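You operate a simulated robot arm through the tools that you are given. There is no shell and no other tool. Be economical: measure what you need, move in short steps, check, and stop when the job is done.

The job below is to be done with a simulated two-armed robot. You get a single attempt, and the scene is never put back.

TASK
The welder's reset button has popped: cool the heater, push reset in and try it at 300.
Fine: heat off, blower on till the hot lamp is out; at the ready lamp heat off again, blower left on.

The check looks at the end state, three seconds after you hand in, the way a careful person would. Anything else that was tipped, shoved, dropped, spilled or broken makes it a failure.

THE ROBOT
Two 7-joint arms with fingered hands on one trunk, on a base that drives. Base frame: it is fixed to the floor where the robot stands at the start and does not move with it; the origin is under the middle of the robot, x ahead of it, y to its left, z up. Lengths are in mm, angles in rad, forces in N, time in s.
The left shoulder is at the start at [24, 173, 1249], the right one opposite. With the tool pointing down near the work surface each hand reaches from about 320 to 760 mm from the robot's upright axis, wherever it stands, measured 20 degrees to its own side. Places, roughly: black screen of the welder [300, -100, 1300]; blower switch of the welder [-100, -600, 1000]; heat dial of the welder [400, 0, 1300]; reset button [500, 100, 1300]. Payload 3.5 kg a hand.
The TCP of each hand is the grasp point between the finger pads, 25 mm short of the fingertips. In the tool frame z runs along the fingers and y along their closing line. Largest opening 88 mm; the body of the gripper starts 29 mm behind the TCP. The gripper is a hand of 3 fingers: y runs from the thumb to the fingers, the wrist lies at [-13, -97, -162] in the tool frame.
Orientation is that of the tool frame in the base frame, as [roll, pitch, yaw] about the fixed x, y, z axes, in that order (R = Rz(yaw) Ry(pitch) Rx(roll)). With the fingers straight down and the wrist toward the robot, the tool's x, y and z point along [0, 1, 0], [1, 0, 0] and [0, 0, -1] of the base frame.

THE INTERFACE
- The arms move only by the tool arm_command. It takes "left_commands", "right_commands" or both (then of equal length, played together; a hand with none holds still); each is a list of rows, each a list of 6 numbers: the shift along the tool's x, y, z in mm, then the turn, a rotation vector about the tool's x, y, z in rad. In form: [[dx, dy, dz, ax, ay, az], ...]. A call has 1 to 8 rows; each row shifts and turns the commanded pose from where the row before left it, along the tool's axes as they then stand. A row lasts 0.2 s, in which the tool goes at most 50 mm and 0.15 rad; a call with a longer step from one row to the next is refused whole. Where a pose cannot be reached the arm comes as near as it can. A force on the tool above 40 N (or 10 N above the force at the start of the call, whichever is more), or a blocked arm, ends the call early, and 0.2 s more pass. In this call time passes only in rows, and 0.2 s behind the last. The reply holds the time, the measured pose of the TCP, the force on the tool along the base axes, the opening and the grip force, in the units named above and with some noise, with the torque about the TCP (base axes, N m) and any sound that the robot's microphone picked up.
- Cameras (640 x 400 px; columns grow to the right, rows downward): "scene" is now at [85.1, -63.4, 1512.9]; the picture's right is [-0.69, -0.72, 0.03], its down [-0.20, 0.15, -0.97] and it looks along [0.69, -0.68, -0.24] (base axes); focal length 214 px, centre (320, 200). "left" rides on the left gripper at [-58, -85, -99] in its tool frame; the picture's right is [-0.67, -0.35, 0.66], its down [0.69, -0.63, 0.37] and it looks along [0.28, 0.69, 0.66] (tool axes); focal length 261 px, centre (320, 200). "right" rides on the right gripper at [58, -85, -100] in its tool frame; the picture's right is [-0.67, 0.35, -0.65], its down [-0.69, -0.63, 0.37] and it looks along [-0.28, 0.69, 0.66] (tool axes); focal length 261 px, centre (320, 200). There is no depth. A picture from a camera that has moved, and an enlarged one, comes with that camera's place and axes in the base frame and with its lens.
- grab_frame(camera): a new picture of that camera. It takes no simulated time.
- raise_lower(by): slides the trunk up (or, below 0, down) by that many mm; the arms and the scene camera ride with it, the base frame stays. It gives what a move gives, with no picture.
- base_move(legs): drives the robot by 1 to 6 legs, each [ahead, left, turn to the left] in mm, mm and rad, along the robot's own axes; the way and the turn of a leg run together, so that a leg with both is an arc; at most 1500 mm and 3.142 rad a leg. The arms and the cameras ride along, it lands a little off, and it stops where it bumps. It gives what a move gives.
- move_fingers(index, middle, thumb_bend, thumb_turn, hand): sets how far each is bent, from 0 (flat) to 100 (curled in); at 30 the hand is open as for a grip, at 70 the pads meet at the TCP. One left out holds its place. A second passes; each finger stops where it meets its share of the squeeze, and holds until it gets a number again. It is the only way to open and close the hand. It gives what a move gives, with no picture; readings hold the bend of each and the force on the fingers (four entries, about 0 where the hand has none), thumb and palm. thumb_turn goes from beside the hand (0) to across from the fingers (100), as for a grip.
- aim_head(pan, tilt): turns the head with the scene camera to pan (to the left, within 1.501 rad either way) and tilt (down, from -0.506 to 1.204), counted from straight ahead of the robot. It gives what a move gives.
- zoom(camera, box): a new picture of the part [left, top, right, bottom] of that camera's present view, enlarged. It takes no simulated time.
- close_job(): hands the job in; it is judged then, once.

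Work in short steps. Places have to be worked out from the pictures, the camera data and where the tool is seen: move nearer, look again, correct. Check each grasp and each placing, and mend what went wrong. You have 120 turns and 88 pictures in all, those below and enlarged ones among them. Open the grippers and draw the arms clear of the work before you hand the job in, unless the task says otherwise; then end with one line.

The tools are called by a JSON object that holds its "method" and its "body". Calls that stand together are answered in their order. arm_command: Moves the arms, as the interface text tells. Its arguments: {"type":"object","properties":{"left_commands":{"type":"array","items":{"type":"array","items":{"type":"number"}}},"right_commands":{"type":"array","items":{"type":"array","items":{"type":"number"}}}},"required":[]} The other tools are called the same way: raise_lower (by) slides the trunk up or down; move_fingers (index, middle, thumb_bend, thumb_turn, hand) moves the fingers one by one; base_move (legs) drives the base; aim_head (pan, tilt) turns the head that bears the scene camera; grab_frame (camera) takes a picture; zoom (camera, box) takes an enlarged picture of a part of a camera's view; close_job () hands the job in.

At the start:

```text
time: 0.0
left_eef_pos: [336.9, -56.6, 1560.9]
left_tool_rot: [-3.141, 0.001, 1.57]
left_wrist_force: [-0.3, 0.6, -0.9]
left_torque: [0.01, -0.01, 0.02]
left_opening: 87.8
left_finger_force: 0.0
left_shape: jaw
left_bend: [30.0, 30.0, 30.0, 98.0]
left_finger forces: [0.0, 0.0, 0.1, 0.1, 0.0, 0.1]
right_eef_pos: [368.8, -443.1, 1565.7]
right_tool_rot: [3.141, 0.003, 1.572]
right_wrist_force: [-0.8, 0.3, -0.1]
right_torque: [0.01, -0.01, 0.01]
right_opening: 87.4
right_finger_force: 0.1
right_shape: jaw
right_bend: [30.0, 30.0, 30.0, 98.0]
right_finger forces: [0.0, 0.0, 0.1, 0.0, 0.1, 0.1]
trunk travel left (down, up): [-325.0, 130.0]
robot x, y, heading: [-0.5, -3.3, -0.002]
head pan, tilt: [-0.768, 0.211]
```

scene: 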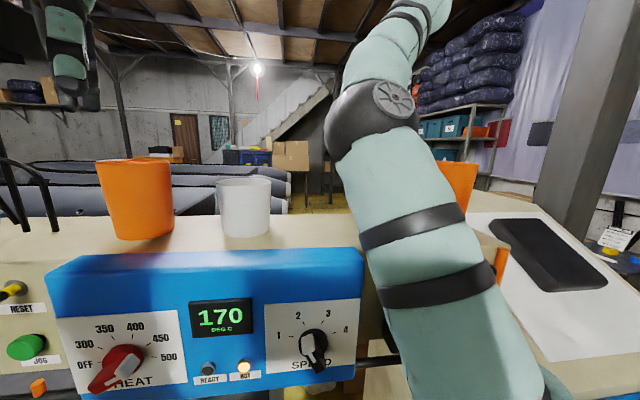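
right: 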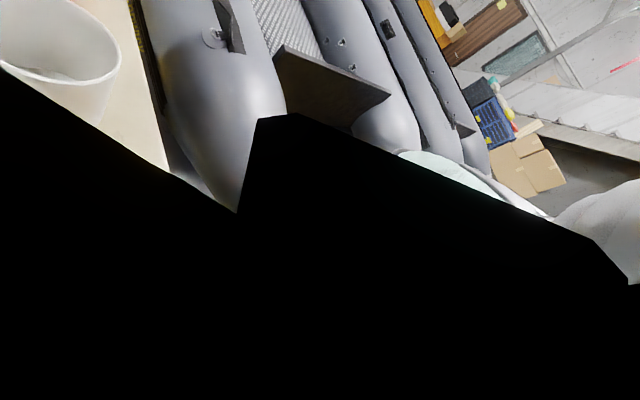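
left: 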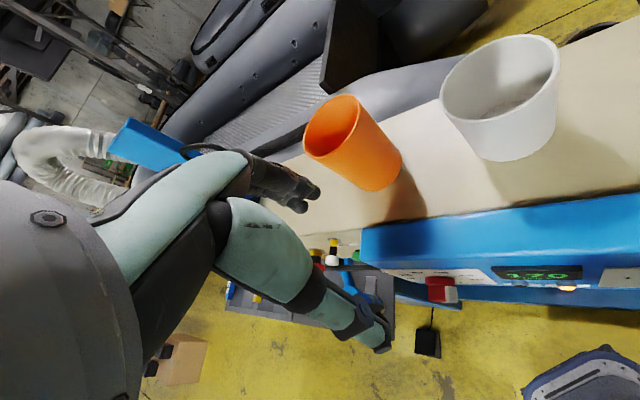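

The panel shows the heat dial, display at 170, hot lamp lit, speed dial, and a reset button at left. I'll look around in more detail first.

{"method": "zoom", "body": {"camera": "scene", "box": [0, 240, 380, 400]}}

{"method": "aim_head", "body": {"pan": -0.45, "tilt": 0.7}}

{"method": "grab_frame", "body": {"camera": "scene"}}

```text
1.68 times, centred on (190, 320) of scene
camera zoom: at [85.1, -63.4, 1512.9], right [-0.69, -0.72, 0.03], down [-0.2, 0.15, -0.97], along [0.69, -0.68, -0.24], focal length 361 px, centre (539, -2)
```

zoom: 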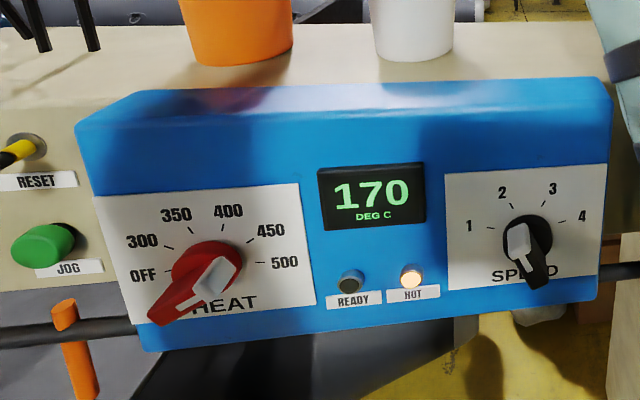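

```text
time: 0.9
left_eef_pos: [337.3, -55.2, 1560.5]
left_tool_rot: [3.14, 0.001, 1.571]
left_wrist_force: [-1.0, -0.3, 0.0]
left_torque: [-0.03, 0.01, -0.01]
left_opening: 87.3
left_finger_force: 0.0
left_shape: jaw
left_bend: [30.0, 30.0, 30.0, 98.0]
left_finger forces: [0.1, 0.1, 0.1, 0.0, 0.0, 0.1]
right_eef_pos: [368.8, -444.5, 1565.6]
right_tool_rot: [3.139, 0.002, 1.57]
right_wrist_force: [0.6, 0.9, -0.1]
right_torque: [0.04, -0.03, 0.01]
right_opening: 87.7
right_finger_force: 0.0
right_shape: jaw
right_bend: [30.0, 30.0, 30.0, 98.0]
right_finger forces: [0.1, 0.0, 0.1, 0.0, 0.0, 0.0]
trunk travel left (down, up): [-325.0, 130.0]
robot x, y, heading: [-0.1, -0.7, 0.001]
head pan, tilt: [-0.45, 0.7]
```

```text
83 pictures are left
camera scene: at [92.4, -35.7, 1468.2], right [-0.44, -0.9, 0.02], down [-0.61, 0.28, -0.74], along [0.66, -0.33, -0.67], focal length 214 px, centre (320, 200)
```

scene: 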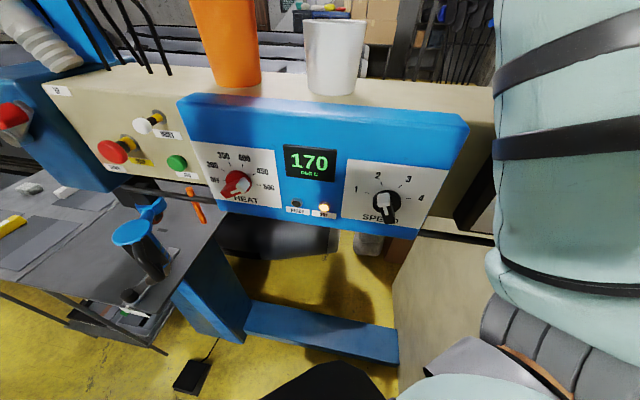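

{"method": "zoom", "body": {"camera": "scene", "box": [180, 120, 340, 220]}}

{"method": "zoom", "body": {"camera": "scene", "box": [80, 80, 240, 180]}}

{"method": "aim_head", "body": {"pan": -1.5, "tilt": 0.7}}

{"method": "grab_frame", "body": {"camera": "scene"}}

```text
4.00 times, centred on (260, 170) of scene
camera zoom: at [92.4, -35.7, 1468.2], right [-0.44, -0.9, 0.02], down [-0.61, 0.28, -0.74], along [0.66, -0.33, -0.67], focal length 858 px, centre (560, 320)
```

zoom: 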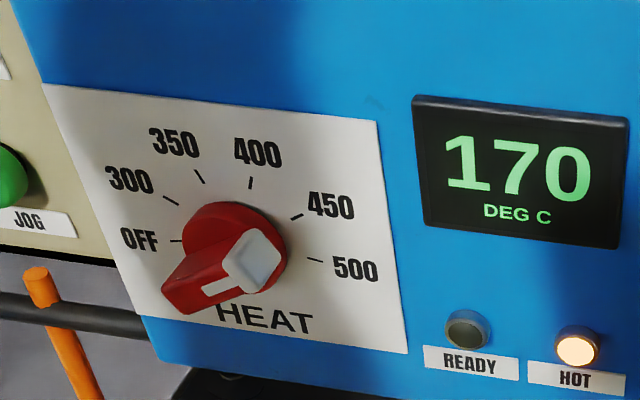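

```text
4.00 times, centred on (160, 130) of scene
camera zoom: at [92.4, -35.7, 1468.2], right [-0.44, -0.9, 0.02], down [-0.61, 0.28, -0.74], along [0.66, -0.33, -0.67], focal length 858 px, centre (960, 480)
```

zoom: 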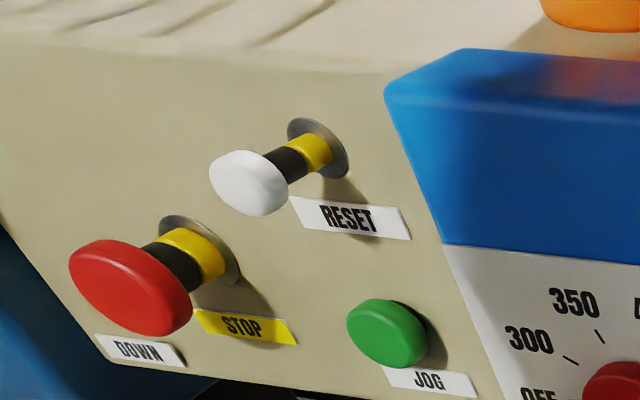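

```text
time: 2.2
left_eef_pos: [337.9, -54.3, 1560.0]
left_tool_rot: [3.141, -0.001, 1.572]
left_wrist_force: [0.2, 0.6, -1.0]
left_torque: [0.02, 0.01, -0.03]
left_opening: 87.7
left_finger_force: 0.0
left_shape: jaw
left_bend: [30.0, 30.0, 30.0, 98.0]
left_finger forces: [0.0, 0.1, 0.0, 0.0, 0.0, 0.0]
right_eef_pos: [368.5, -443.6, 1564.7]
right_tool_rot: [3.141, 0.001, 1.571]
right_wrist_force: [0.3, 0.1, 0.2]
right_torque: [0.01, 0.01, 0.01]
right_opening: 87.6
right_finger_force: 0.1
right_shape: jaw
right_bend: [30.0, 30.0, 30.0, 98.0]
right_finger forces: [0.0, 0.0, 0.0, 0.0, 0.0, 0.1]
trunk travel left (down, up): [-325.0, 130.0]
robot x, y, heading: [0.4, -2.8, -0.0]
head pan, tilt: [-1.499, 0.7]
```

```text
80 pictures are left
camera scene: at [22.2, -83.4, 1471.4], right [-1.0, -0.07, 0.05], down [-0.08, 0.64, -0.76], along [0.03, -0.76, -0.65], focal length 214 px, centre (320, 200)
```

scene: 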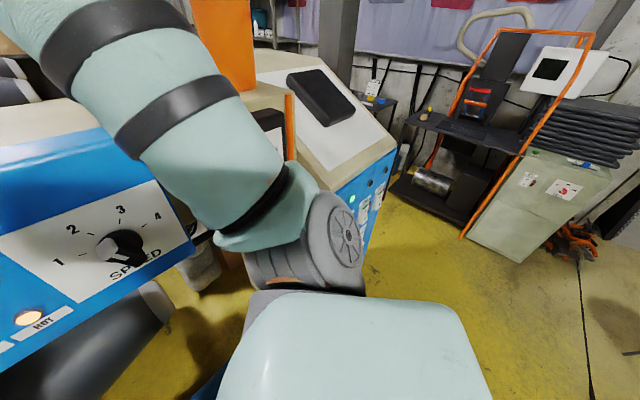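

{"method": "zoom", "body": {"camera": "scene", "box": [310, 130, 430, 280]}}

{"method": "zoom", "body": {"camera": "scene", "box": [0, 170, 200, 350]}}

{"method": "grab_frame", "body": {"camera": "left"}}

```text
2.67 times, centred on (370, 205) of scene
camera zoom: at [22.2, -83.4, 1471.4], right [-1.0, -0.07, 0.05], down [-0.08, 0.64, -0.76], along [0.03, -0.76, -0.65], focal length 572 px, centre (187, 187)
```

zoom: 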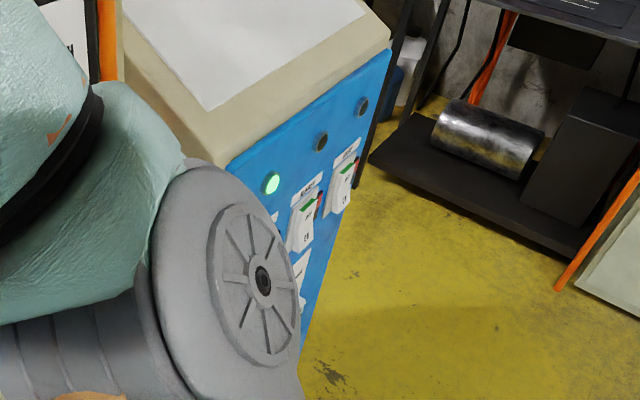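

```text
2.22 times, centred on (100, 260) of scene
camera zoom: at [22.2, -83.4, 1471.4], right [-1.0, -0.07, 0.05], down [-0.08, 0.64, -0.76], along [0.03, -0.76, -0.65], focal length 477 px, centre (809, 67)
```

zoom: 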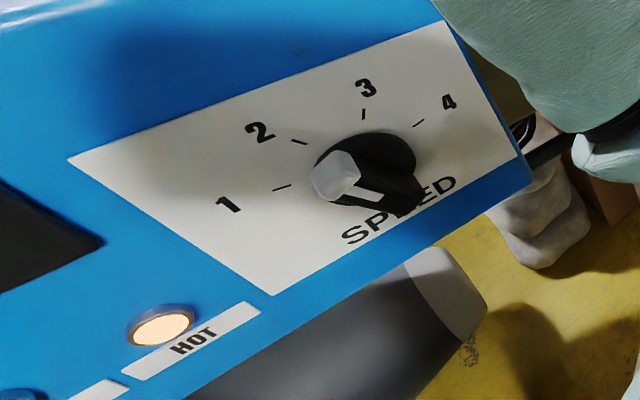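

```text
77 pictures are left
camera left: at [253.9, -112.9, 1660.6], right [-0.35, -0.67, -0.66], down [-0.63, 0.69, -0.37], along [0.69, 0.28, -0.66], focal length 261 px, centre (320, 200)
```

left: 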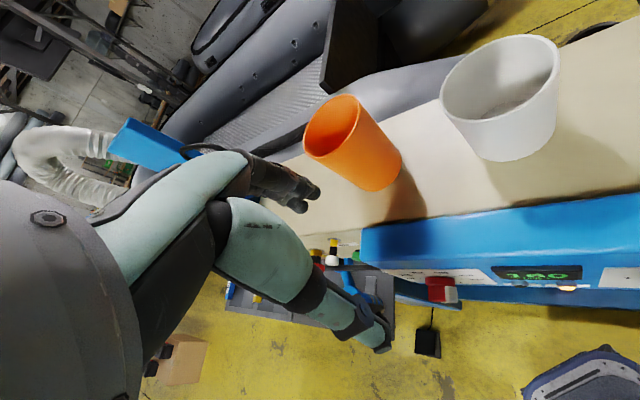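

The speed dial triangulates to about [242,-213,1270] and heat dial to about [370,-38,1262]; the panel faces the robot along (-0.81,0.59). The heat pointer (white end) seems to sit near 450 and the display is climbing. I check free floor on the left before backing up.

{"method": "aim_head", "body": {"pan": 1.5, "tilt": 0.8}}

{"method": "grab_frame", "body": {"camera": "scene"}}

```text
time: 4.8
left_eef_pos: [336.8, -55.1, 1559.6]
left_tool_rot: [3.141, -0.002, 1.57]
left_wrist_force: [-0.4, -0.6, -0.1]
left_torque: [0.01, 0.01, -0.01]
left_opening: 87.5
left_finger_force: 0.0
left_shape: jaw
left_bend: [30.0, 30.0, 30.0, 98.0]
left_finger forces: [0.0, 0.1, 0.0, 0.0, 0.0, 0.0]
right_eef_pos: [368.5, -443.8, 1564.8]
right_tool_rot: [3.139, 0.001, 1.571]
right_wrist_force: [-0.1, 0.3, -0.1]
right_torque: [0.0, 0.0, 0.01]
right_opening: 87.7
right_finger_force: 0.0
right_shape: jaw
right_bend: [30.0, 30.0, 30.0, 98.0]
right_finger forces: [0.0, 0.1, 0.0, 0.1, 0.0, 0.0]
trunk travel left (down, up): [-325.0, 130.0]
robot x, y, heading: [0.2, -1.2, 0.001]
head pan, tilt: [1.499, 0.799]
```

```text
76 pictures are left
camera scene: at [21.5, 81.8, 1463.2], right [1.0, -0.07, -0.05], down [-0.08, -0.71, -0.69], along [0.02, 0.7, -0.72], focal length 214 px, centre (320, 200)
```

scene: 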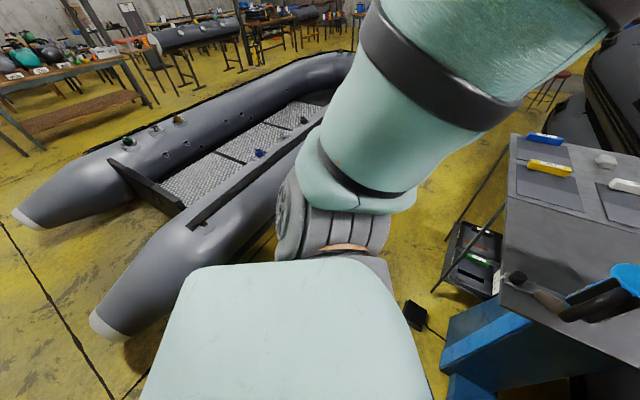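

Backing straight up moves every part of the robot away from the machine (its faces look along (-0.8,0.6)) and the floor behind looks clear. I back 120 mm for arm room.

{"method": "base_move", "body": {"legs": [[-120, 0, 0]]}}

{"method": "aim_head", "body": {"pan": -0.5, "tilt": 0.5}}

{"method": "grab_frame", "body": {"camera": "scene"}}

```text
time: 6.1
left_eef_pos: [223.4, -55.6, 1560.4]
left_tool_rot: [-3.138, 0.0, 1.571]
left_wrist_force: [0.5, 0.4, 0.2]
left_torque: [-0.05, 0.03, -0.01]
left_opening: 87.7
left_finger_force: 0.1
left_shape: jaw
left_bend: [30.0, 30.0, 30.0, 98.0]
left_finger forces: [0.0, 0.0, 0.1, 0.0, 0.1, 0.1]
right_eef_pos: [254.0, -442.8, 1563.3]
right_tool_rot: [-3.14, 0.001, 1.571]
right_wrist_force: [0.6, -0.9, 0.2]
right_torque: [0.04, 0.01, 0.0]
right_opening: 87.7
right_finger_force: 0.0
right_shape: jaw
right_bend: [30.0, 30.0, 30.0, 98.0]
right_finger forces: [0.1, 0.0, 0.0, 0.0, 0.0, 0.0]
trunk travel left (down, up): [-325.0, 130.0]
robot x, y, heading: [-119.1, 0.1, 0.002]
head pan, tilt: [1.499, 0.799]
```

```text
time: 8.0
left_eef_pos: [219.1, -54.9, 1559.9]
left_tool_rot: [-3.141, 0.0, 1.571]
left_wrist_force: [-0.7, 0.3, -0.3]
left_torque: [0.0, 0.0, -0.01]
left_opening: 87.4
left_finger_force: 0.1
left_shape: jaw
left_bend: [30.0, 30.0, 30.0, 98.0]
left_finger forces: [0.1, 0.1, 0.1, 0.0, 0.1, 0.1]
right_eef_pos: [247.8, -443.9, 1564.7]
right_tool_rot: [3.141, 0.001, 1.571]
right_wrist_force: [-0.3, -0.2, -0.9]
right_torque: [0.02, -0.02, 0.0]
right_opening: 87.4
right_finger_force: 0.0
right_shape: jaw
right_bend: [30.0, 30.0, 30.0, 98.0]
right_finger forces: [0.0, 0.0, 0.1, 0.0, 0.0, 0.2]
trunk travel left (down, up): [-325.0, 130.0]
robot x, y, heading: [-119.8, -1.4, 0.001]
head pan, tilt: [-0.499, 0.499]
```

```text
75 pictures are left
camera scene: at [-22.3, -42.2, 1485.7], right [-0.48, -0.88, 0.02], down [-0.46, 0.23, -0.86], along [0.75, -0.42, -0.51], focal length 214 px, centre (320, 200)
```

scene: 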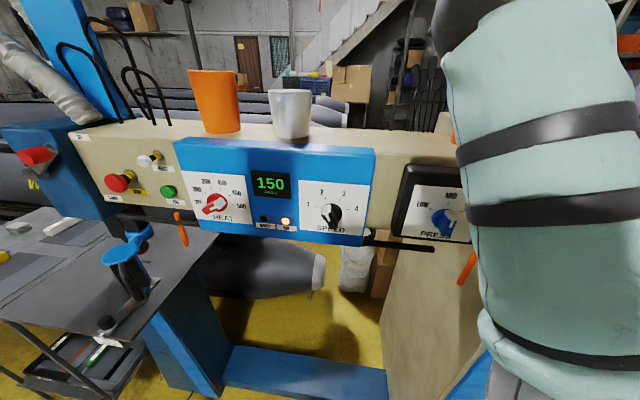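

The display now reads 150, so it is cooling slowly with time. I pitch the left hand to point forward at the panel while still high.

{"method": "arm_command", "body": {"left_commands": [[0, 0, 0, -0.14, 0, 0], [0, 0, 0, -0.14, 0, 0], [0, 0, 0, -0.14, 0, 0], [0, 0, 0, -0.14, 0, 0], [0, 0, 0, -0.14, 0, 0], [0, 0, 0, -0.14, 0, 0], [0, 0, 0, -0.14, 0, 0], [0, 0, 0, -0.14, 0, 0]]}}

{"method": "arm_command", "body": {"left_commands": [[0, 0, 0, -0.15, 0, 0], [0, 0, 0, -0.15, 0, 0], [0, 0, 0, -0.15, 0, 0], [0, 0, 0, 0, -0.15, 0], [0, 0, 0, 0, -0.15, 0], [0, 0, 0, 0, -0.15, 0], [0, 0, 0, 0, -0.15, 0], [0, 0, 0, 0, -0.03, 0]]}}

```text
time: 9.8
left_eef_pos: [219.4, -55.4, 1559.9]
left_tool_rot: [2.02, 0.0, 1.571]
left_wrist_force: [-0.5, 0.3, 0.2]
left_torque: [0.01, -0.02, 0.01]
left_opening: 87.9
left_finger_force: 0.1
left_shape: jaw
left_bend: [30.0, 30.0, 30.0, 98.0]
left_finger forces: [0.0, 0.0, 0.0, 0.0, 0.0, 0.0]
right_eef_pos: [248.5, -443.6, 1565.2]
right_tool_rot: [3.14, 0.001, 1.572]
right_wrist_force: [0.5, -0.7, -1.0]
right_torque: [0.06, 0.01, 0.0]
right_opening: 87.7
right_finger_force: 0.1
right_shape: jaw
right_bend: [30.0, 30.0, 30.0, 98.0]
right_finger forces: [0.1, 0.1, 0.0, 0.2, 0.0, 0.0]
trunk travel left (down, up): [-325.0, 130.0]
robot x, y, heading: [-115.4, -0.9, 0.005]
head pan, tilt: [-0.499, 0.499]
```

```text
time: 11.6
left_eef_pos: [202.9, -39.2, 1576.4]
left_tool_rot: [1.817, 0.124, 1.119]
left_wrist_force: [0.7, 0.0, 0.2]
left_torque: [-0.01, 0.01, -0.01]
left_opening: 87.9
left_finger_force: 0.1
left_shape: jaw
left_bend: [30.0, 30.0, 30.0, 98.0]
left_finger forces: [0.1, 0.1, 0.0, 0.0, 0.1, 0.0]
left hand out of reach, approached as far as the arm can: row 2, 3, 6, 7
right_eef_pos: [250.2, -443.5, 1565.0]
right_tool_rot: [3.141, 0.001, 1.57]
right_wrist_force: [0.7, 0.5, -0.3]
right_torque: [-0.04, 0.01, -0.02]
right_opening: 87.7
right_finger_force: 0.0
right_shape: jaw
right_bend: [30.0, 30.0, 30.0, 98.0]
right_finger forces: [0.0, 0.0, 0.0, 0.0, 0.0, 0.0]
trunk travel left (down, up): [-325.0, 130.0]
robot x, y, heading: [-118.3, -0.1, -0.004]
head pan, tilt: [-0.499, 0.499]
```

The pose is near the arm's limits at this height; descending in front of the panel should make it reachable. I lower and shift left to a standoff in front of the heat dial.

{"method": "arm_command", "body": {"left_commands": [[17, -30, -5, 0, 0, 0], [17, -40, -2, 0, 0, 0], [17, -40, 0, 0, 0, 0], [17, -40, 0, 0, 0, 0], [17, -40, 0, 0, 0, 0], [17, -40, 0, 0, 0, 0]]}}

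{"method": "grab_frame", "body": {"camera": "left"}}

{"method": "grab_frame", "body": {"camera": "scene"}}

```text
time: 13.0
left_eef_pos: [203.9, -38.1, 1576.0]
left_tool_rot: [1.818, 0.125, 1.119]
left_wrist_force: [-0.1, -0.1, 0.5]
left_torque: [0.0, -0.02, -0.01]
left_opening: 87.9
left_finger_force: 0.1
left_shape: jaw
left_bend: [30.0, 30.0, 30.0, 98.0]
left_finger forces: [0.0, 0.0, 0.1, 0.1, 0.1, 0.1]
left hand out of reach, approached as far as the arm can: row 1, 2, 3, 4, 5, 6
right_eef_pos: [249.4, -443.7, 1565.2]
right_tool_rot: [3.142, 0.003, 1.571]
right_wrist_force: [0.4, -0.5, -0.8]
right_torque: [0.02, 0.0, 0.04]
right_opening: 87.4
right_finger_force: 0.1
right_shape: jaw
right_bend: [30.0, 30.0, 30.0, 98.0]
right_finger forces: [0.1, 0.0, 0.0, 0.0, 0.0, 0.0]
trunk travel left (down, up): [-325.0, 130.0]
robot x, y, heading: [-121.2, 1.9, 0.0]
head pan, tilt: [-0.499, 0.499]
```

```text
74 pictures are left
camera left: at [70.9, -45.4, 1527.0], right [0.18, -0.89, -0.41], down [0.44, 0.44, -0.78], along [0.88, -0.04, 0.47], focal length 261 px, centre (320, 200)
```

left: 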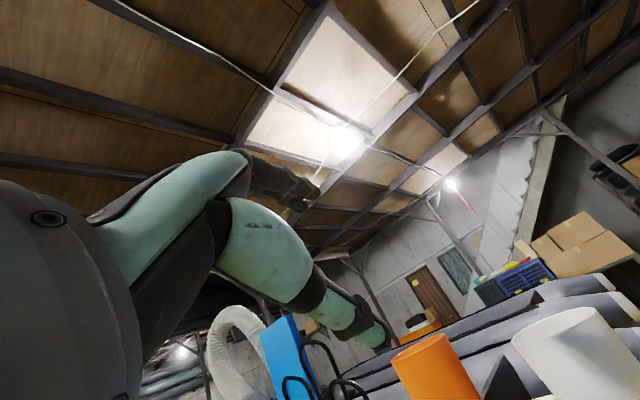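

```text
73 pictures are left
camera scene: at [-15.2, -10.6, 1476.4], right [-0.14, -0.99, 0.01], down [-0.6, 0.08, -0.8], along [0.79, -0.11, -0.6], focal length 214 px, centre (320, 200)
```

scene: 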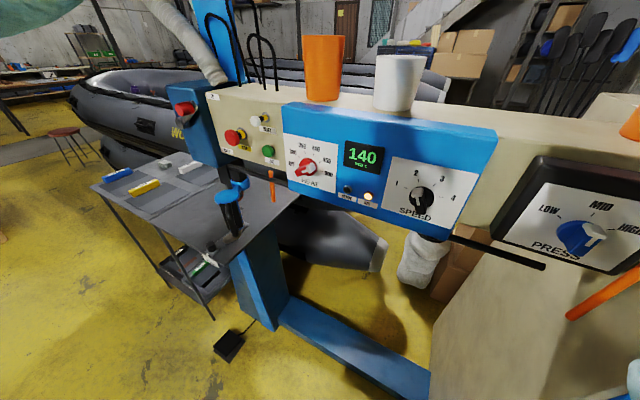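

The arm stuck at a joint limit. I unwind the yaw and pitch toward tool-down, to descend in that posture and pitch up lower.

{"method": "arm_command", "body": {"left_commands": [[0, 0, 0, 0, 0.15, 0], [0, 0, 0, 0, 0.15, 0], [0, 0, 0, 0, 0.15, 0], [0, 0, 0, 0.15, 0, 0], [0, 0, 0, 0.15, 0, 0], [0, 0, 0, 0.15, 0, 0], [0, 0, 0, 0.15, 0, 0]]}}

```text
time: 14.6
left_eef_pos: [200.2, -39.0, 1571.7]
left_tool_rot: [2.445, 0.004, 1.547]
left_wrist_force: [1.0, -0.7, 0.2]
left_torque: [-0.03, 0.0, -0.02]
left_opening: 87.8
left_finger_force: 0.1
left_shape: jaw
left_bend: [30.0, 30.0, 30.0, 98.0]
left_finger forces: [0.1, 0.1, 0.1, 0.0, 0.0, 0.0]
right_eef_pos: [250.6, -443.6, 1565.2]
right_tool_rot: [-3.141, 0.001, 1.571]
right_wrist_force: [0.1, -0.5, -0.1]
right_torque: [0.0, 0.01, 0.03]
right_opening: 87.6
right_finger_force: 0.0
right_shape: jaw
right_bend: [30.0, 30.0, 30.0, 98.0]
right_finger forces: [0.0, 0.0, 0.2, 0.1, 0.0, 0.0]
trunk travel left (down, up): [-325.0, 130.0]
robot x, y, heading: [-118.9, 3.6, 0.004]
head pan, tilt: [-0.499, 0.499]
```

Good, the arm moves again. Now descend along base z with a shift left (tool still pitched 0.7 rad from down).

{"method": "arm_command", "body": {"left_commands": [[15, -27, 32, 0, 0, 0], [15, -27, 32, 0, 0, 0], [15, -27, 32, 0, 0, 0], [15, -27, 32, 0, 0, 0], [15, -27, 32, 0, 0, 0], [15, -27, 32, 0, 0, 0]]}}

{"method": "arm_command", "body": {"left_commands": [[0, 0, 0, -0.14, 0, 0], [0, 0, 0, -0.14, 0, 0], [0, 0, 0, -0.14, 0, 0], [0, 0, 0, -0.14, 0, 0], [0, 0, 0, -0.14, 0, 0], [0, 0, 0, -0.14, 0, 0]]}}

```text
time: 16.0
left_eef_pos: [199.5, 38.8, 1345.0]
left_tool_rot: [2.441, 0.0, 1.547]
left_wrist_force: [-0.4, 0.7, -0.9]
left_torque: [0.02, 0.0, 0.02]
left_opening: 87.9
left_finger_force: 0.0
left_shape: jaw
left_bend: [30.0, 30.0, 30.0, 98.0]
left_finger forces: [0.1, 0.0, 0.1, 0.0, 0.0, 0.0]
left hand out of reach, approached as far as the arm can: row 6
right_eef_pos: [246.2, -446.3, 1564.7]
right_tool_rot: [3.14, 0.0, 1.571]
right_wrist_force: [0.1, 0.1, -1.1]
right_torque: [0.01, 0.0, -0.01]
right_opening: 87.5
right_finger_force: 0.1
right_shape: jaw
right_bend: [30.0, 30.0, 30.0, 98.0]
right_finger forces: [0.0, 0.1, 0.1, 0.0, 0.1, 0.0]
trunk travel left (down, up): [-325.0, 130.0]
robot x, y, heading: [-122.1, 0.1, -0.003]
head pan, tilt: [-0.499, 0.499]
```

```text
time: 17.4
left_eef_pos: [217.7, 15.3, 1356.7]
left_tool_rot: [2.03, 0.005, 1.554]
left_wrist_force: [-0.2, -0.3, -0.1]
left_torque: [-0.01, 0.01, -0.02]
left_opening: 88.0
left_finger_force: 0.1
left_shape: jaw
left_bend: [30.0, 30.0, 30.0, 98.0]
left_finger forces: [0.0, 0.1, 0.1, 0.1, 0.0, 0.1]
left hand out of reach, approached as far as the arm can: row 1, 2, 3, 4, 5, 6
right_eef_pos: [249.1, -443.9, 1564.9]
right_tool_rot: [3.141, 0.0, 1.569]
right_wrist_force: [0.3, 0.0, 0.4]
right_torque: [0.0, 0.02, 0.04]
right_opening: 87.5
right_finger_force: 0.1
right_shape: jaw
right_bend: [30.0, 30.0, 30.0, 98.0]
right_finger forces: [0.1, 0.0, 0.0, 0.0, 0.1, 0.0]
trunk travel left (down, up): [-325.0, 130.0]
robot x, y, heading: [-120.3, -0.8, -0.004]
head pan, tilt: [-0.499, 0.499]
```

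The arm is too folded; I back the base 150 mm more and then extend the hand forward.

{"method": "base_move", "body": {"legs": [[-150, 0, 0]]}}

{"method": "arm_command", "body": {"left_commands": [[0, 16, 36, -0.1, 0, 0], [0, 13, 38, -0.1, 0, 0], [0, 9, 39, -0.1, 0, 0], [0, 0, 40, -0.1, 0, 0], [0, 0, 40, -0.06, 0, 0]]}}

```text
time: 18.8
left_eef_pos: [68.1, 16.1, 1355.3]
left_tool_rot: [2.034, 0.006, 1.555]
left_wrist_force: [1.1, 0.6, 0.2]
left_torque: [-0.02, -0.03, 0.01]
left_opening: 88.2
left_finger_force: 0.1
left_shape: jaw
left_bend: [30.0, 30.0, 30.0, 98.0]
left_finger forces: [0.0, 0.0, 0.0, 0.1, 0.0, 0.1]
right_eef_pos: [102.6, -443.2, 1563.6]
right_tool_rot: [-3.141, 0.001, 1.573]
right_wrist_force: [0.1, -0.6, -0.1]
right_torque: [0.0, 0.03, -0.02]
right_opening: 87.6
right_finger_force: 0.1
right_shape: jaw
right_bend: [30.0, 30.0, 30.0, 98.0]
right_finger forces: [0.0, 0.1, 0.0, 0.0, 0.0, 0.1]
trunk travel left (down, up): [-325.0, 130.0]
robot x, y, heading: [-269.4, 1.3, -0.004]
head pan, tilt: [-0.499, 0.499]
```

```text
time: 19.6
left_eef_pos: [208.2, 3.0, 1377.6]
left_tool_rot: [1.749, 0.186, 1.61]
left_wrist_force: [0.4, -0.1, -0.6]
left_torque: [0.01, -0.01, 0.03]
left_opening: 87.8
left_finger_force: 0.1
left_shape: jaw
left_bend: [30.0, 30.0, 30.0, 98.0]
left_finger forces: [0.1, 0.0, 0.0, 0.1, 0.0, 0.0]
left hand out of reach, approached as far as the arm can: row 1, 2, 4
right_eef_pos: [99.5, -439.7, 1566.4]
right_tool_rot: [3.139, 0.003, 1.574]
right_wrist_force: [-0.6, 0.4, 1.0]
right_torque: [-0.05, -0.01, 0.01]
right_opening: 87.5
right_finger_force: 0.0
right_shape: jaw
right_bend: [30.0, 30.0, 30.0, 98.0]
right_finger forces: [0.0, 0.0, 0.1, 0.1, 0.0, 0.0]
trunk travel left (down, up): [-325.0, 130.0]
robot x, y, heading: [-272.4, -2.1, 0.002]
head pan, tilt: [-0.499, 0.499]
stopped in row 4 (left hand): the arm was blocked; the commanded pose is now the measured one
```

The arm reported blocked; I look at both views to see what it touched.

{"method": "grab_frame", "body": {"camera": "left"}}

{"method": "aim_head", "body": {"pan": 0.3, "tilt": 0.6}}

{"method": "grab_frame", "body": {"camera": "scene"}}

```text
72 pictures are left
camera left: at [98.2, -70.2, 1325.2], right [0.61, -0.72, -0.33], down [0.23, 0.56, -0.8], along [0.76, 0.41, 0.5], focal length 261 px, centre (320, 200)
```

left: 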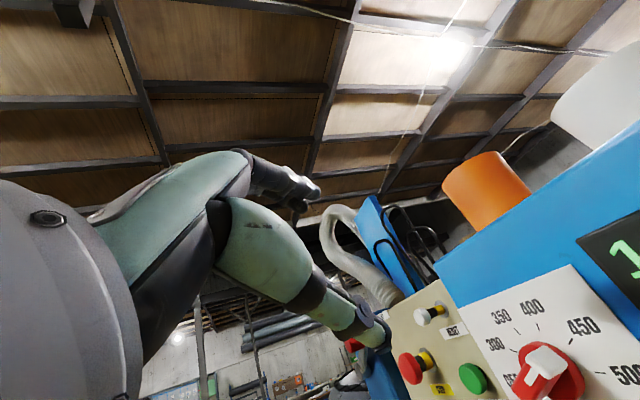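

```text
time: 20.7
left_eef_pos: [207.4, -0.7, 1376.3]
left_tool_rot: [1.753, 0.18, 1.611]
left_wrist_force: [0.2, 0.4, -1.3]
left_torque: [-0.04, 0.02, 0.02]
left_opening: 87.9
left_finger_force: 0.1
left_shape: jaw
left_bend: [30.0, 30.0, 30.0, 98.0]
left_finger forces: [0.0, 0.1, 0.0, 0.1, 0.0, 0.0]
right_eef_pos: [98.4, -442.5, 1565.7]
right_tool_rot: [3.141, 0.001, 1.574]
right_wrist_force: [-0.2, 1.0, 0.7]
right_torque: [0.01, 0.0, 0.01]
right_opening: 87.9
right_finger_force: 0.1
right_shape: jaw
right_bend: [30.0, 30.0, 30.0, 98.0]
right_finger forces: [0.0, 0.0, 0.1, 0.0, 0.0, 0.0]
trunk travel left (down, up): [-325.0, 130.0]
robot x, y, heading: [-269.9, 2.0, 0.008]
head pan, tilt: [0.3, 0.6]
```

```text
71 pictures are left
camera scene: at [-208.5, -73.1, 1474.9], right [-0.85, -0.52, 0.04], down [-0.35, 0.51, -0.79], along [0.39, -0.68, -0.61], focal length 214 px, centre (320, 200)
```

scene: 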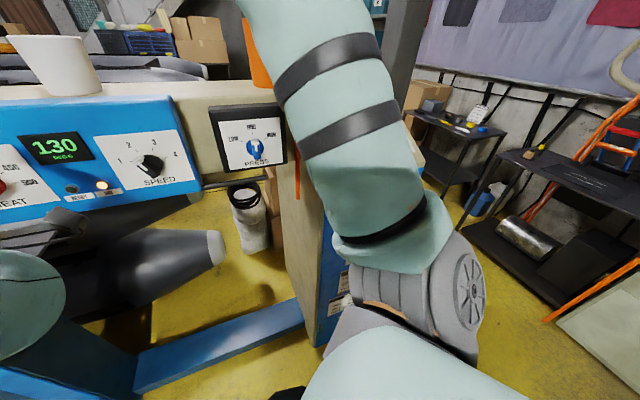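

The heat dial's white pointer is at about 450 in the hand view. Nothing appears touched; I try lowering the hand in small steps while yawing toward the panel.

{"method": "arm_command", "body": {"left_commands": [[0, -25, 0, 0, 0, 0], [0, -25, 0, 0, -0.08, 0], [0, -25, 0, 0, -0.08, 0], [0, -25, 0, 0, -0.08, 0]]}}

{"method": "grab_frame", "body": {"camera": "scene"}}

```text
time: 21.4
left_eef_pos: [213.4, 25.5, 1359.0]
left_tool_rot: [1.727, 0.382, 1.559]
left_wrist_force: [0.1, -0.2, 0.7]
left_torque: [0.0, 0.01, 0.0]
left_opening: 88.0
left_finger_force: 0.1
left_shape: jaw
left_bend: [30.0, 30.0, 30.0, 98.0]
left_finger forces: [0.1, 0.0, 0.0, 0.0, 0.0, 0.0]
left hand out of reach, approached as far as the arm can: row 3
right_eef_pos: [100.2, -442.2, 1565.3]
right_tool_rot: [3.141, 0.002, 1.572]
right_wrist_force: [-0.2, -0.3, -0.1]
right_torque: [-0.01, 0.0, 0.01]
right_opening: 87.6
right_finger_force: 0.0
right_shape: jaw
right_bend: [30.0, 30.0, 30.0, 98.0]
right_finger forces: [0.0, 0.0, 0.0, 0.1, 0.0, 0.0]
trunk travel left (down, up): [-325.0, 130.0]
robot x, y, heading: [-267.8, -2.7, 0.003]
head pan, tilt: [0.3, 0.6]
stopped in row 3 (left hand): the arm was blocked; the commanded pose is now the measured one
```

```text
70 pictures are left
camera scene: at [-209.9, -73.4, 1475.1], right [-0.86, -0.51, 0.04], down [-0.34, 0.51, -0.79], along [0.38, -0.69, -0.61], focal length 214 px, centre (320, 200)
```

scene: 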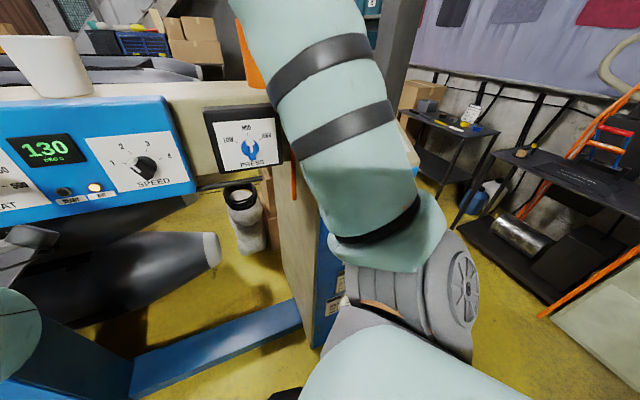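

The true head pan (about -1.05) differs from the set 0.3: the left arm is pressing against the head. I turn the head right, out of the way, and raise the trunk so the hand works below the shoulder.

{"method": "aim_head", "body": {"pan": -1.1, "tilt": 0.5}}

{"method": "arm_command", "body": {"left_commands": [[20, 0, 0, 0.14, 0, 0], [25, 0, 0, 0.14, 0, 0], [30, 0, 0, 0.14, 0, 0], [30, 0, 0, 0.14, 0, 0], [30, 0, 0, 0.14, 0, 0], [30, 0, 0, 0.14, 0, 0]]}}

{"method": "grab_frame", "body": {"camera": "scene"}}

```text
time: 23.0
left_eef_pos: [212.0, 23.5, 1358.7]
left_tool_rot: [1.726, 0.378, 1.558]
left_wrist_force: [0.5, 0.2, 0.0]
left_torque: [0.03, -0.01, 0.01]
left_opening: 87.9
left_finger_force: 0.0
left_shape: jaw
left_bend: [30.0, 30.0, 30.0, 98.0]
left_finger forces: [0.0, 0.1, 0.0, 0.1, 0.0, 0.0]
right_eef_pos: [98.4, -442.9, 1564.5]
right_tool_rot: [3.141, 0.001, 1.572]
right_wrist_force: [-0.3, 0.1, 0.9]
right_torque: [-0.02, -0.03, 0.01]
right_opening: 87.7
right_finger_force: 0.0
right_shape: jaw
right_bend: [30.0, 30.0, 30.0, 98.0]
right_finger forces: [0.1, 0.1, 0.1, 0.0, 0.0, 0.0]
trunk travel left (down, up): [-325.0, 130.0]
robot x, y, heading: [-270.2, 3.5, 0.005]
head pan, tilt: [-1.1, 0.499]
```

```text
time: 24.4
left_eef_pos: [196.0, 125.7, 1317.3]
left_tool_rot: [2.563, 0.376, 1.552]
left_wrist_force: [-0.3, -0.9, 0.7]
left_torque: [0.01, -0.01, 0.04]
left_opening: 87.9
left_finger_force: 0.1
left_shape: jaw
left_bend: [30.0, 30.0, 30.0, 98.0]
left_finger forces: [0.0, 0.0, 0.1, 0.0, 0.0, 0.0]
left hand out of reach, approached as far as the arm can: row 1, 2, 3, 4
right_eef_pos: [98.9, -440.5, 1566.4]
right_tool_rot: [-3.141, 0.003, 1.573]
right_wrist_force: [-0.5, 0.4, 0.2]
right_torque: [0.01, 0.02, -0.03]
right_opening: 87.3
right_finger_force: 0.0
right_shape: jaw
right_bend: [30.0, 30.0, 30.0, 98.0]
right_finger forces: [0.0, 0.0, 0.0, 0.1, 0.1, 0.0]
trunk travel left (down, up): [-325.0, 130.0]
robot x, y, heading: [-266.9, -2.5, 0.0]
head pan, tilt: [-1.1, 0.499]
```

```text
69 pictures are left
camera scene: at [-211.6, -76.9, 1487.6], right [-0.89, -0.46, 0.04], down [-0.26, 0.42, -0.87], along [0.38, -0.78, -0.5], focal length 214 px, centre (320, 200)
```

scene: 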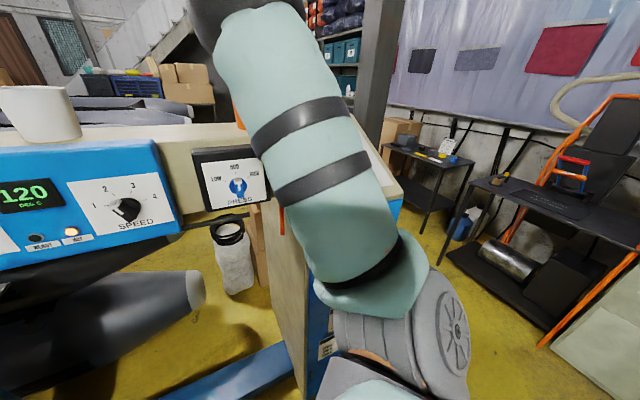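

The arms fold too near the head when close; now with the base far back I straighten the tool, extend forward ~80 mm, then pitch up.

{"method": "arm_command", "body": {"left_commands": [[0, 0, 0, 0, 0.105, 0.068], [0, 0, 0, 0, 0.105, 0.068], [0, 0, 0, 0, 0.105, 0.068], [-6, 14, 15, 0, 0, 0], [-6, 14, 15, 0, 0, 0], [-6, 14, 15, 0, 0, 0], [-6, 14, 15, 0, 0, 0]]}}

{"method": "arm_command", "body": {"left_commands": [[0, 0, 0, -0.14, 0, 0], [0, 0, 0, -0.14, 0, 0], [0, 0, 0, -0.14, 0, 0], [0, 0, 0, -0.14, 0, 0], [0, 0, 0, -0.14, 0, 0], [0, 0, 0, -0.14, 0, 0], [0, 0, 0, -0.14, 0, 0]]}}

```text
time: 26.0
left_eef_pos: [278.1, 97.3, 1297.2]
left_tool_rot: [2.563, -0.002, 1.557]
left_wrist_force: [-0.2, 0.4, -0.4]
left_torque: [-0.04, -0.03, -0.02]
left_opening: 87.8
left_finger_force: 0.0
left_shape: jaw
left_bend: [30.0, 30.0, 30.0, 98.0]
left_finger forces: [0.0, 0.0, 0.1, 0.0, 0.1, 0.1]
right_eef_pos: [101.1, -443.9, 1565.6]
right_tool_rot: [-3.141, 0.001, 1.572]
right_wrist_force: [-0.5, 0.6, -0.4]
right_torque: [0.01, 0.01, 0.02]
right_opening: 87.5
right_finger_force: 0.0
right_shape: jaw
right_bend: [30.0, 30.0, 30.0, 98.0]
right_finger forces: [0.0, 0.0, 0.1, 0.0, 0.0, 0.1]
trunk travel left (down, up): [-325.0, 130.0]
robot x, y, heading: [-270.7, 0.6, 0.001]
head pan, tilt: [-1.1, 0.499]
```

```text
time: 27.6
left_eef_pos: [230.6, 13.8, 1390.5]
left_tool_rot: [1.652, 0.196, 1.677]
left_wrist_force: [0.8, 0.2, -0.2]
left_torque: [0.03, -0.01, 0.0]
left_opening: 88.3
left_finger_force: 0.0
left_shape: jaw
left_bend: [30.0, 30.0, 30.0, 98.0]
left_finger forces: [0.1, 0.1, 0.0, 0.1, 0.0, 0.1]
left hand out of reach, approached as far as the arm can: row 2, 3, 4, 5, 6, 7
right_eef_pos: [99.3, -442.5, 1565.2]
right_tool_rot: [3.142, 0.002, 1.572]
right_wrist_force: [0.1, 0.1, -0.7]
right_torque: [0.0, -0.01, -0.02]
right_opening: 87.7
right_finger_force: 0.0
right_shape: jaw
right_bend: [30.0, 30.0, 30.0, 98.0]
right_finger forces: [0.1, 0.0, 0.0, 0.0, 0.0, 0.0]
trunk travel left (down, up): [-325.0, 130.0]
robot x, y, heading: [-271.1, -2.6, 0.004]
head pan, tilt: [-1.1, 0.499]
stopped in row 7 (left hand): the arm was blocked; the commanded pose is now the measured one
```

The pitched-up pose drifts up/right to a limit. I want to see the arm's posture, so I look with the head turned toward it carefully.

{"method": "aim_head", "body": {"pan": -0.3, "tilt": 0.7}}

{"method": "grab_frame", "body": {"camera": "scene"}}

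{"method": "grab_frame", "body": {"camera": "right"}}

```text
time: 28.7
left_eef_pos: [231.2, 13.6, 1386.9]
left_tool_rot: [1.656, 0.196, 1.682]
left_wrist_force: [0.0, 0.9, -0.4]
left_torque: [0.03, -0.01, -0.03]
left_opening: 87.9
left_finger_force: 0.1
left_shape: jaw
left_bend: [30.0, 30.0, 30.0, 98.0]
left_finger forces: [0.1, 0.0, 0.0, 0.1, 0.0, 0.0]
right_eef_pos: [98.8, -443.3, 1564.0]
right_tool_rot: [3.141, 0.0, 1.573]
right_wrist_force: [-0.1, -0.2, 0.0]
right_torque: [0.01, -0.01, 0.01]
right_opening: 87.7
right_finger_force: 0.1
right_shape: jaw
right_bend: [30.0, 30.0, 30.0, 98.0]
right_finger forces: [0.0, 0.1, 0.0, 0.0, 0.0, 0.1]
trunk travel left (down, up): [-325.0, 130.0]
robot x, y, heading: [-272.8, -0.6, 0.007]
head pan, tilt: [-0.3, 0.7]
```

```text
68 pictures are left
camera scene: at [-196.9, -61.6, 1469.5], right [-0.74, -0.68, 0.03], down [-0.47, 0.47, -0.75], along [0.49, -0.57, -0.66], focal length 214 px, centre (320, 200)
```

scene: 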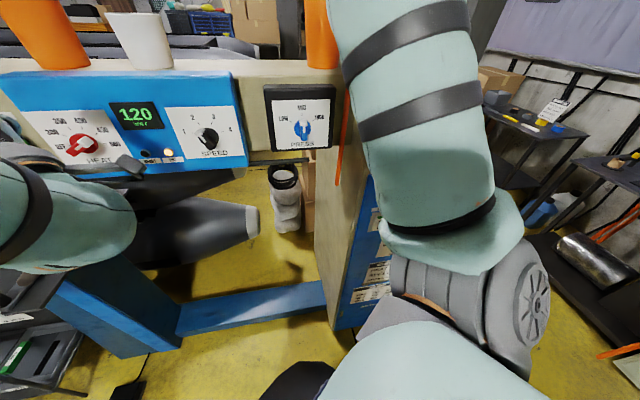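

```text
67 pictures are left
camera right: at [13.5, -385.3, 1664.1], right [0.35, -0.67, 0.66], down [-0.63, -0.69, -0.37], along [0.7, -0.28, -0.66], focal length 261 px, centre (320, 200)
```

right: 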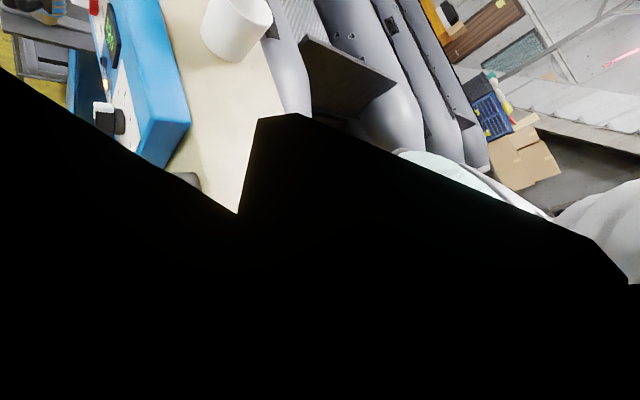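

The left forearm sits high beside the head — a bad elbow-up posture. I'll return to tool-down, then yaw so the wrist lies to the left (elbow out), and only then pitch forward.

{"method": "arm_command", "body": {"left_commands": [[15, -15, 0, 0.14, 0, 0], [15, -15, 5, 0.14, 0, 0], [15, -10, 10, 0.14, 0, 0], [15, 0, 12, 0.14, 0, 0], [15, 5, 12, 0.14, 0, 0], [15, 5, 12, 0.14, 0, 0], [5, 5, 12, 0.14, 0, 0], [0, 5, 12, 0.14, 0, 0]]}}

{"method": "aim_head", "body": {"pan": -0.9, "tilt": 0.7}}

```text
time: 30.5
left_eef_pos: [284.5, 95.6, 1299.4]
left_tool_rot: [2.776, 0.189, 1.675]
left_wrist_force: [-0.3, 0.6, -0.5]
left_torque: [0.03, 0.0, -0.01]
left_opening: 88.0
left_finger_force: 0.0
left_shape: jaw
left_bend: [30.0, 30.0, 30.0, 98.0]
left_finger forces: [0.0, 0.0, 0.1, 0.0, 0.0, 0.0]
right_eef_pos: [99.9, -442.7, 1565.4]
right_tool_rot: [-3.141, 0.002, 1.573]
right_wrist_force: [0.3, -0.4, 1.1]
right_torque: [0.03, -0.05, 0.04]
right_opening: 87.5
right_finger_force: 0.1
right_shape: jaw
right_bend: [30.0, 30.0, 30.0, 98.0]
right_finger forces: [0.0, 0.0, 0.1, 0.0, 0.0, 0.1]
trunk travel left (down, up): [-325.0, 130.0]
robot x, y, heading: [-271.5, 0.8, -0.003]
head pan, tilt: [-0.3, 0.7]
```

```text
time: 31.5
left_eef_pos: [285.0, 94.4, 1298.6]
left_tool_rot: [2.771, 0.189, 1.676]
left_wrist_force: [0.5, -1.0, 0.5]
left_torque: [0.0, 0.01, -0.02]
left_opening: 87.8
left_finger_force: 0.0
left_shape: jaw
left_bend: [30.0, 30.0, 30.0, 98.0]
left_finger forces: [0.1, 0.0, 0.1, 0.1, 0.0, 0.1]
right_eef_pos: [98.7, -443.1, 1565.7]
right_tool_rot: [3.14, 0.004, 1.574]
right_wrist_force: [-1.6, -0.6, 0.0]
right_torque: [0.01, 0.02, 0.01]
right_opening: 87.8
right_finger_force: 0.2
right_shape: jaw
right_bend: [30.0, 30.0, 30.0, 98.0]
right_finger forces: [0.0, 0.0, 0.1, 0.0, 0.0, 0.0]
trunk travel left (down, up): [-325.0, 130.0]
robot x, y, heading: [-268.3, -1.6, -0.001]
head pan, tilt: [-0.901, 0.7]
```

Now yaw the hand about its axis so the wrist swings to the left.

{"method": "arm_command", "body": {"left_commands": [[0, 0, 0, 0, 0, 0.15], [0, 0, 0, 0, 0, 0.15], [0, 0, 0, 0, 0, 0.15], [0, 0, 0, 0, 0, 0.15], [0, 0, 0, 0, 0, 0.15], [0, 0, 0, 0, 0, 0.15], [0, 0, 0, 0, 0, 0.15], [0, 0, 0, 0, 0, 0.15]]}}

{"method": "grab_frame", "body": {"camera": "scene"}}

```text
time: 33.3
left_eef_pos: [283.0, 96.7, 1300.2]
left_tool_rot: [2.767, -0.18, 0.798]
left_wrist_force: [0.9, 0.2, 0.2]
left_torque: [0.02, -0.03, 0.0]
left_opening: 88.0
left_finger_force: 0.0
left_shape: jaw
left_bend: [30.0, 30.0, 30.0, 98.0]
left_finger forces: [0.0, 0.0, 0.0, 0.0, 0.0, 0.0]
left hand out of reach, approached as far as the arm can: row 7, 8
right_eef_pos: [97.8, -443.4, 1564.3]
right_tool_rot: [3.141, 0.0, 1.572]
right_wrist_force: [-0.2, 0.5, 0.3]
right_torque: [-0.01, 0.03, 0.04]
right_opening: 87.5
right_finger_force: 0.1
right_shape: jaw
right_bend: [30.0, 30.0, 30.0, 98.0]
right_finger forces: [0.1, 0.1, 0.0, 0.0, 0.0, 0.0]
trunk travel left (down, up): [-325.0, 130.0]
robot x, y, heading: [-269.1, 2.0, 0.005]
head pan, tilt: [-0.901, 0.7]
```

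```text
66 pictures are left
camera scene: at [-202.5, -66.3, 1469.3], right [-0.78, -0.62, 0.04], down [-0.44, 0.5, -0.75], along [0.45, -0.6, -0.67], focal length 214 px, centre (320, 200)
```

scene: 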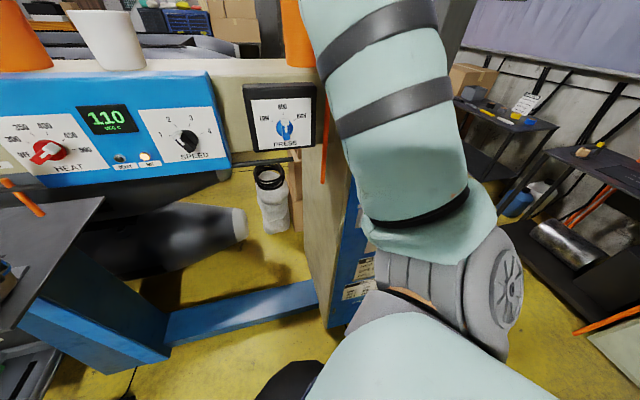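

Head is clear now, and the tool's y points roughly toward the panel; pitching about tool x would aim the fingers at the panel. I try in steps.

{"method": "arm_command", "body": {"left_commands": [[0, 0, 0, -0.14, 0, 0], [0, 0, 0, -0.14, 0, 0], [0, 0, 0, -0.14, 0, 0], [0, 0, 0, -0.14, 0, 0], [0, 0, 0, -0.14, 0, 0]]}}

```text
time: 34.5
left_eef_pos: [285.9, 98.7, 1299.1]
left_tool_rot: [2.065, -0.18, 0.8]
left_wrist_force: [-1.1, 0.2, -0.8]
left_torque: [-0.02, 0.01, 0.0]
left_opening: 87.8
left_finger_force: 0.1
left_shape: jaw
left_bend: [30.0, 30.0, 30.0, 98.0]
left_finger forces: [0.1, 0.0, 0.1, 0.1, 0.0, 0.0]
right_eef_pos: [99.8, -442.2, 1566.7]
right_tool_rot: [-3.141, 0.001, 1.573]
right_wrist_force: [0.0, 0.4, 0.2]
right_torque: [0.01, -0.01, 0.0]
right_opening: 87.6
right_finger_force: 0.0
right_shape: jaw
right_bend: [30.0, 30.0, 30.0, 98.0]
right_finger forces: [0.0, 0.0, 0.1, 0.0, 0.0, 0.0]
trunk travel left (down, up): [-325.0, 130.0]
robot x, y, heading: [-271.1, 0.3, -0.001]
head pan, tilt: [-0.901, 0.7]
```

No limits hit. I continue pitching until the fingers are level.

{"method": "arm_command", "body": {"left_commands": [[0, 0, 0, -0.12, 0, 0], [0, 0, 0, -0.12, 0, 0], [0, 0, 0, -0.12, 0, 0], [0, 0, 0, -0.12, 0, 0]]}}

{"method": "grab_frame", "body": {"camera": "left"}}

```text
time: 35.5
left_eef_pos: [285.5, 97.2, 1299.0]
left_tool_rot: [1.584, -0.182, 0.799]
left_wrist_force: [-0.5, -0.3, 1.2]
left_torque: [-0.04, -0.01, 0.01]
left_opening: 87.8
left_finger_force: 0.1
left_shape: jaw
left_bend: [30.0, 30.0, 30.0, 98.0]
left_finger forces: [0.0, 0.0, 0.0, 0.2, 0.1, 0.1]
right_eef_pos: [98.8, -444.6, 1565.5]
right_tool_rot: [-3.141, 0.002, 1.571]
right_wrist_force: [-0.4, 0.1, 0.5]
right_torque: [-0.01, -0.02, 0.0]
right_opening: 87.6
right_finger_force: 0.0
right_shape: jaw
right_bend: [30.0, 30.0, 30.0, 98.0]
right_finger forces: [0.1, 0.0, 0.0, 0.0, 0.0, 0.1]
trunk travel left (down, up): [-325.0, 130.0]
robot x, y, heading: [-270.2, -3.3, 0.003]
head pan, tilt: [-0.901, 0.7]
```

```text
65 pictures are left
camera left: at [185.0, 138.0, 1207.5], right [0.05, -0.88, -0.47], down [0.81, 0.32, -0.5], along [0.59, -0.35, 0.73], focal length 261 px, centre (320, 200)
```

left: 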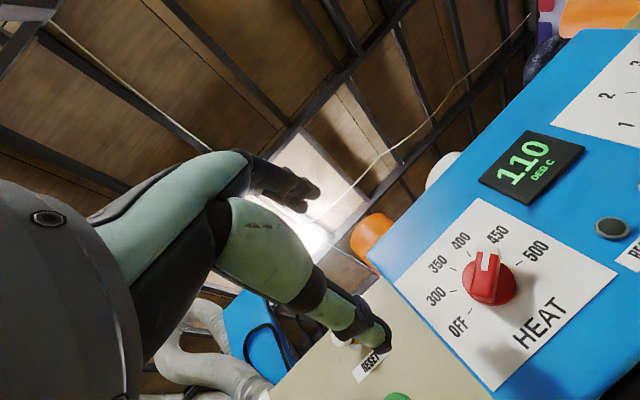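

The hand now faces the panel; triangulating plate corners gives a vertical panel with normal (-0.79,0.61,0) and knob at [372,-36,1265], pointer at 450. I move in front of the knob and roll so the fingers straddle the pointer bar (y at 126°).

{"method": "arm_command", "body": {"left_commands": [[-25, -12, 33, 0.01, 0.056, 0], [-25, -12, 33, 0.01, 0.056, 0], [0, 0, 0, 0, 0, -0.133], [0, 0, 0, 0, 0, -0.133], [0, 0, 0, 0, 0, -0.133], [0, 0, 0, 0, 0, -0.133], [0, 0, 0, 0, 0, -0.133], [0, 0, 0, 0, 0, -0.133]]}}

{"method": "grab_frame", "body": {"camera": "left"}}

{"method": "grab_frame", "body": {"camera": "scene"}}

```text
time: 37.3
left_eef_pos: [319.6, 38.8, 1244.4]
left_tool_rot: [1.602, 0.592, 0.942]
left_wrist_force: [-0.4, 0.0, 0.4]
left_torque: [0.0, -0.01, 0.03]
left_opening: 88.2
left_finger_force: 0.0
left_shape: jaw
left_bend: [30.0, 30.0, 30.0, 98.0]
left_finger forces: [0.0, 0.0, 0.1, 0.0, 0.0, 0.1]
left hand out of reach, approached as far as the arm can: row 7, 8
right_eef_pos: [98.5, -443.7, 1565.5]
right_tool_rot: [3.14, 0.002, 1.572]
right_wrist_force: [-0.2, 0.2, 0.2]
right_torque: [0.01, 0.0, -0.03]
right_opening: 87.7
right_finger_force: 0.0
right_shape: jaw
right_bend: [30.0, 30.0, 30.0, 98.0]
right_finger forces: [0.0, 0.0, 0.0, 0.1, 0.0, 0.1]
trunk travel left (down, up): [-325.0, 130.0]
robot x, y, heading: [-268.4, 2.6, 0.001]
head pan, tilt: [-0.901, 0.7]
```

```text
64 pictures are left
camera left: at [183.0, 22.7, 1208.9], right [0.07, -1.0, 0.07], down [0.41, -0.03, -0.91], along [0.91, 0.09, 0.4], focal length 261 px, centre (320, 200)
```

left: 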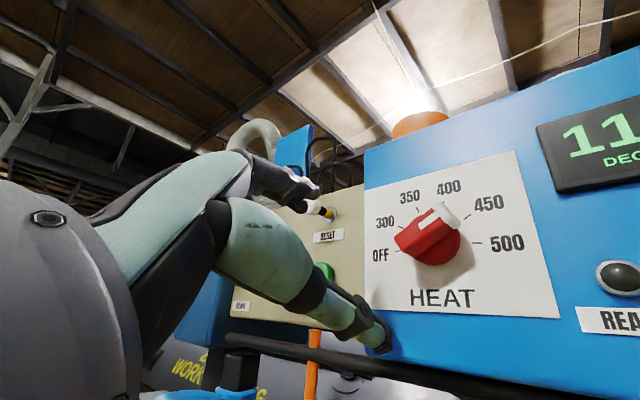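

```text
63 pictures are left
camera scene: at [-201.2, -65.6, 1469.2], right [-0.78, -0.62, 0.04], down [-0.44, 0.5, -0.75], along [0.45, -0.6, -0.67], focal length 214 px, centre (320, 200)
```

scene: 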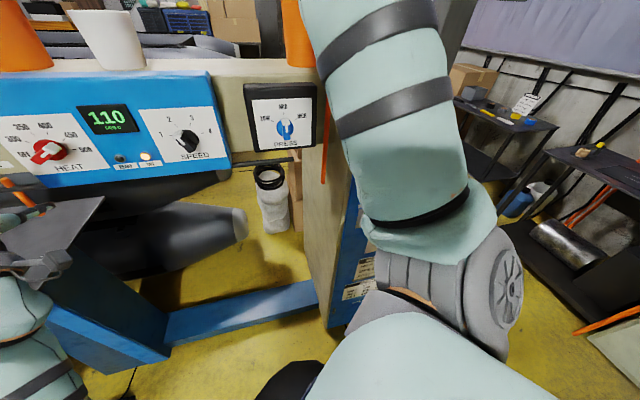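

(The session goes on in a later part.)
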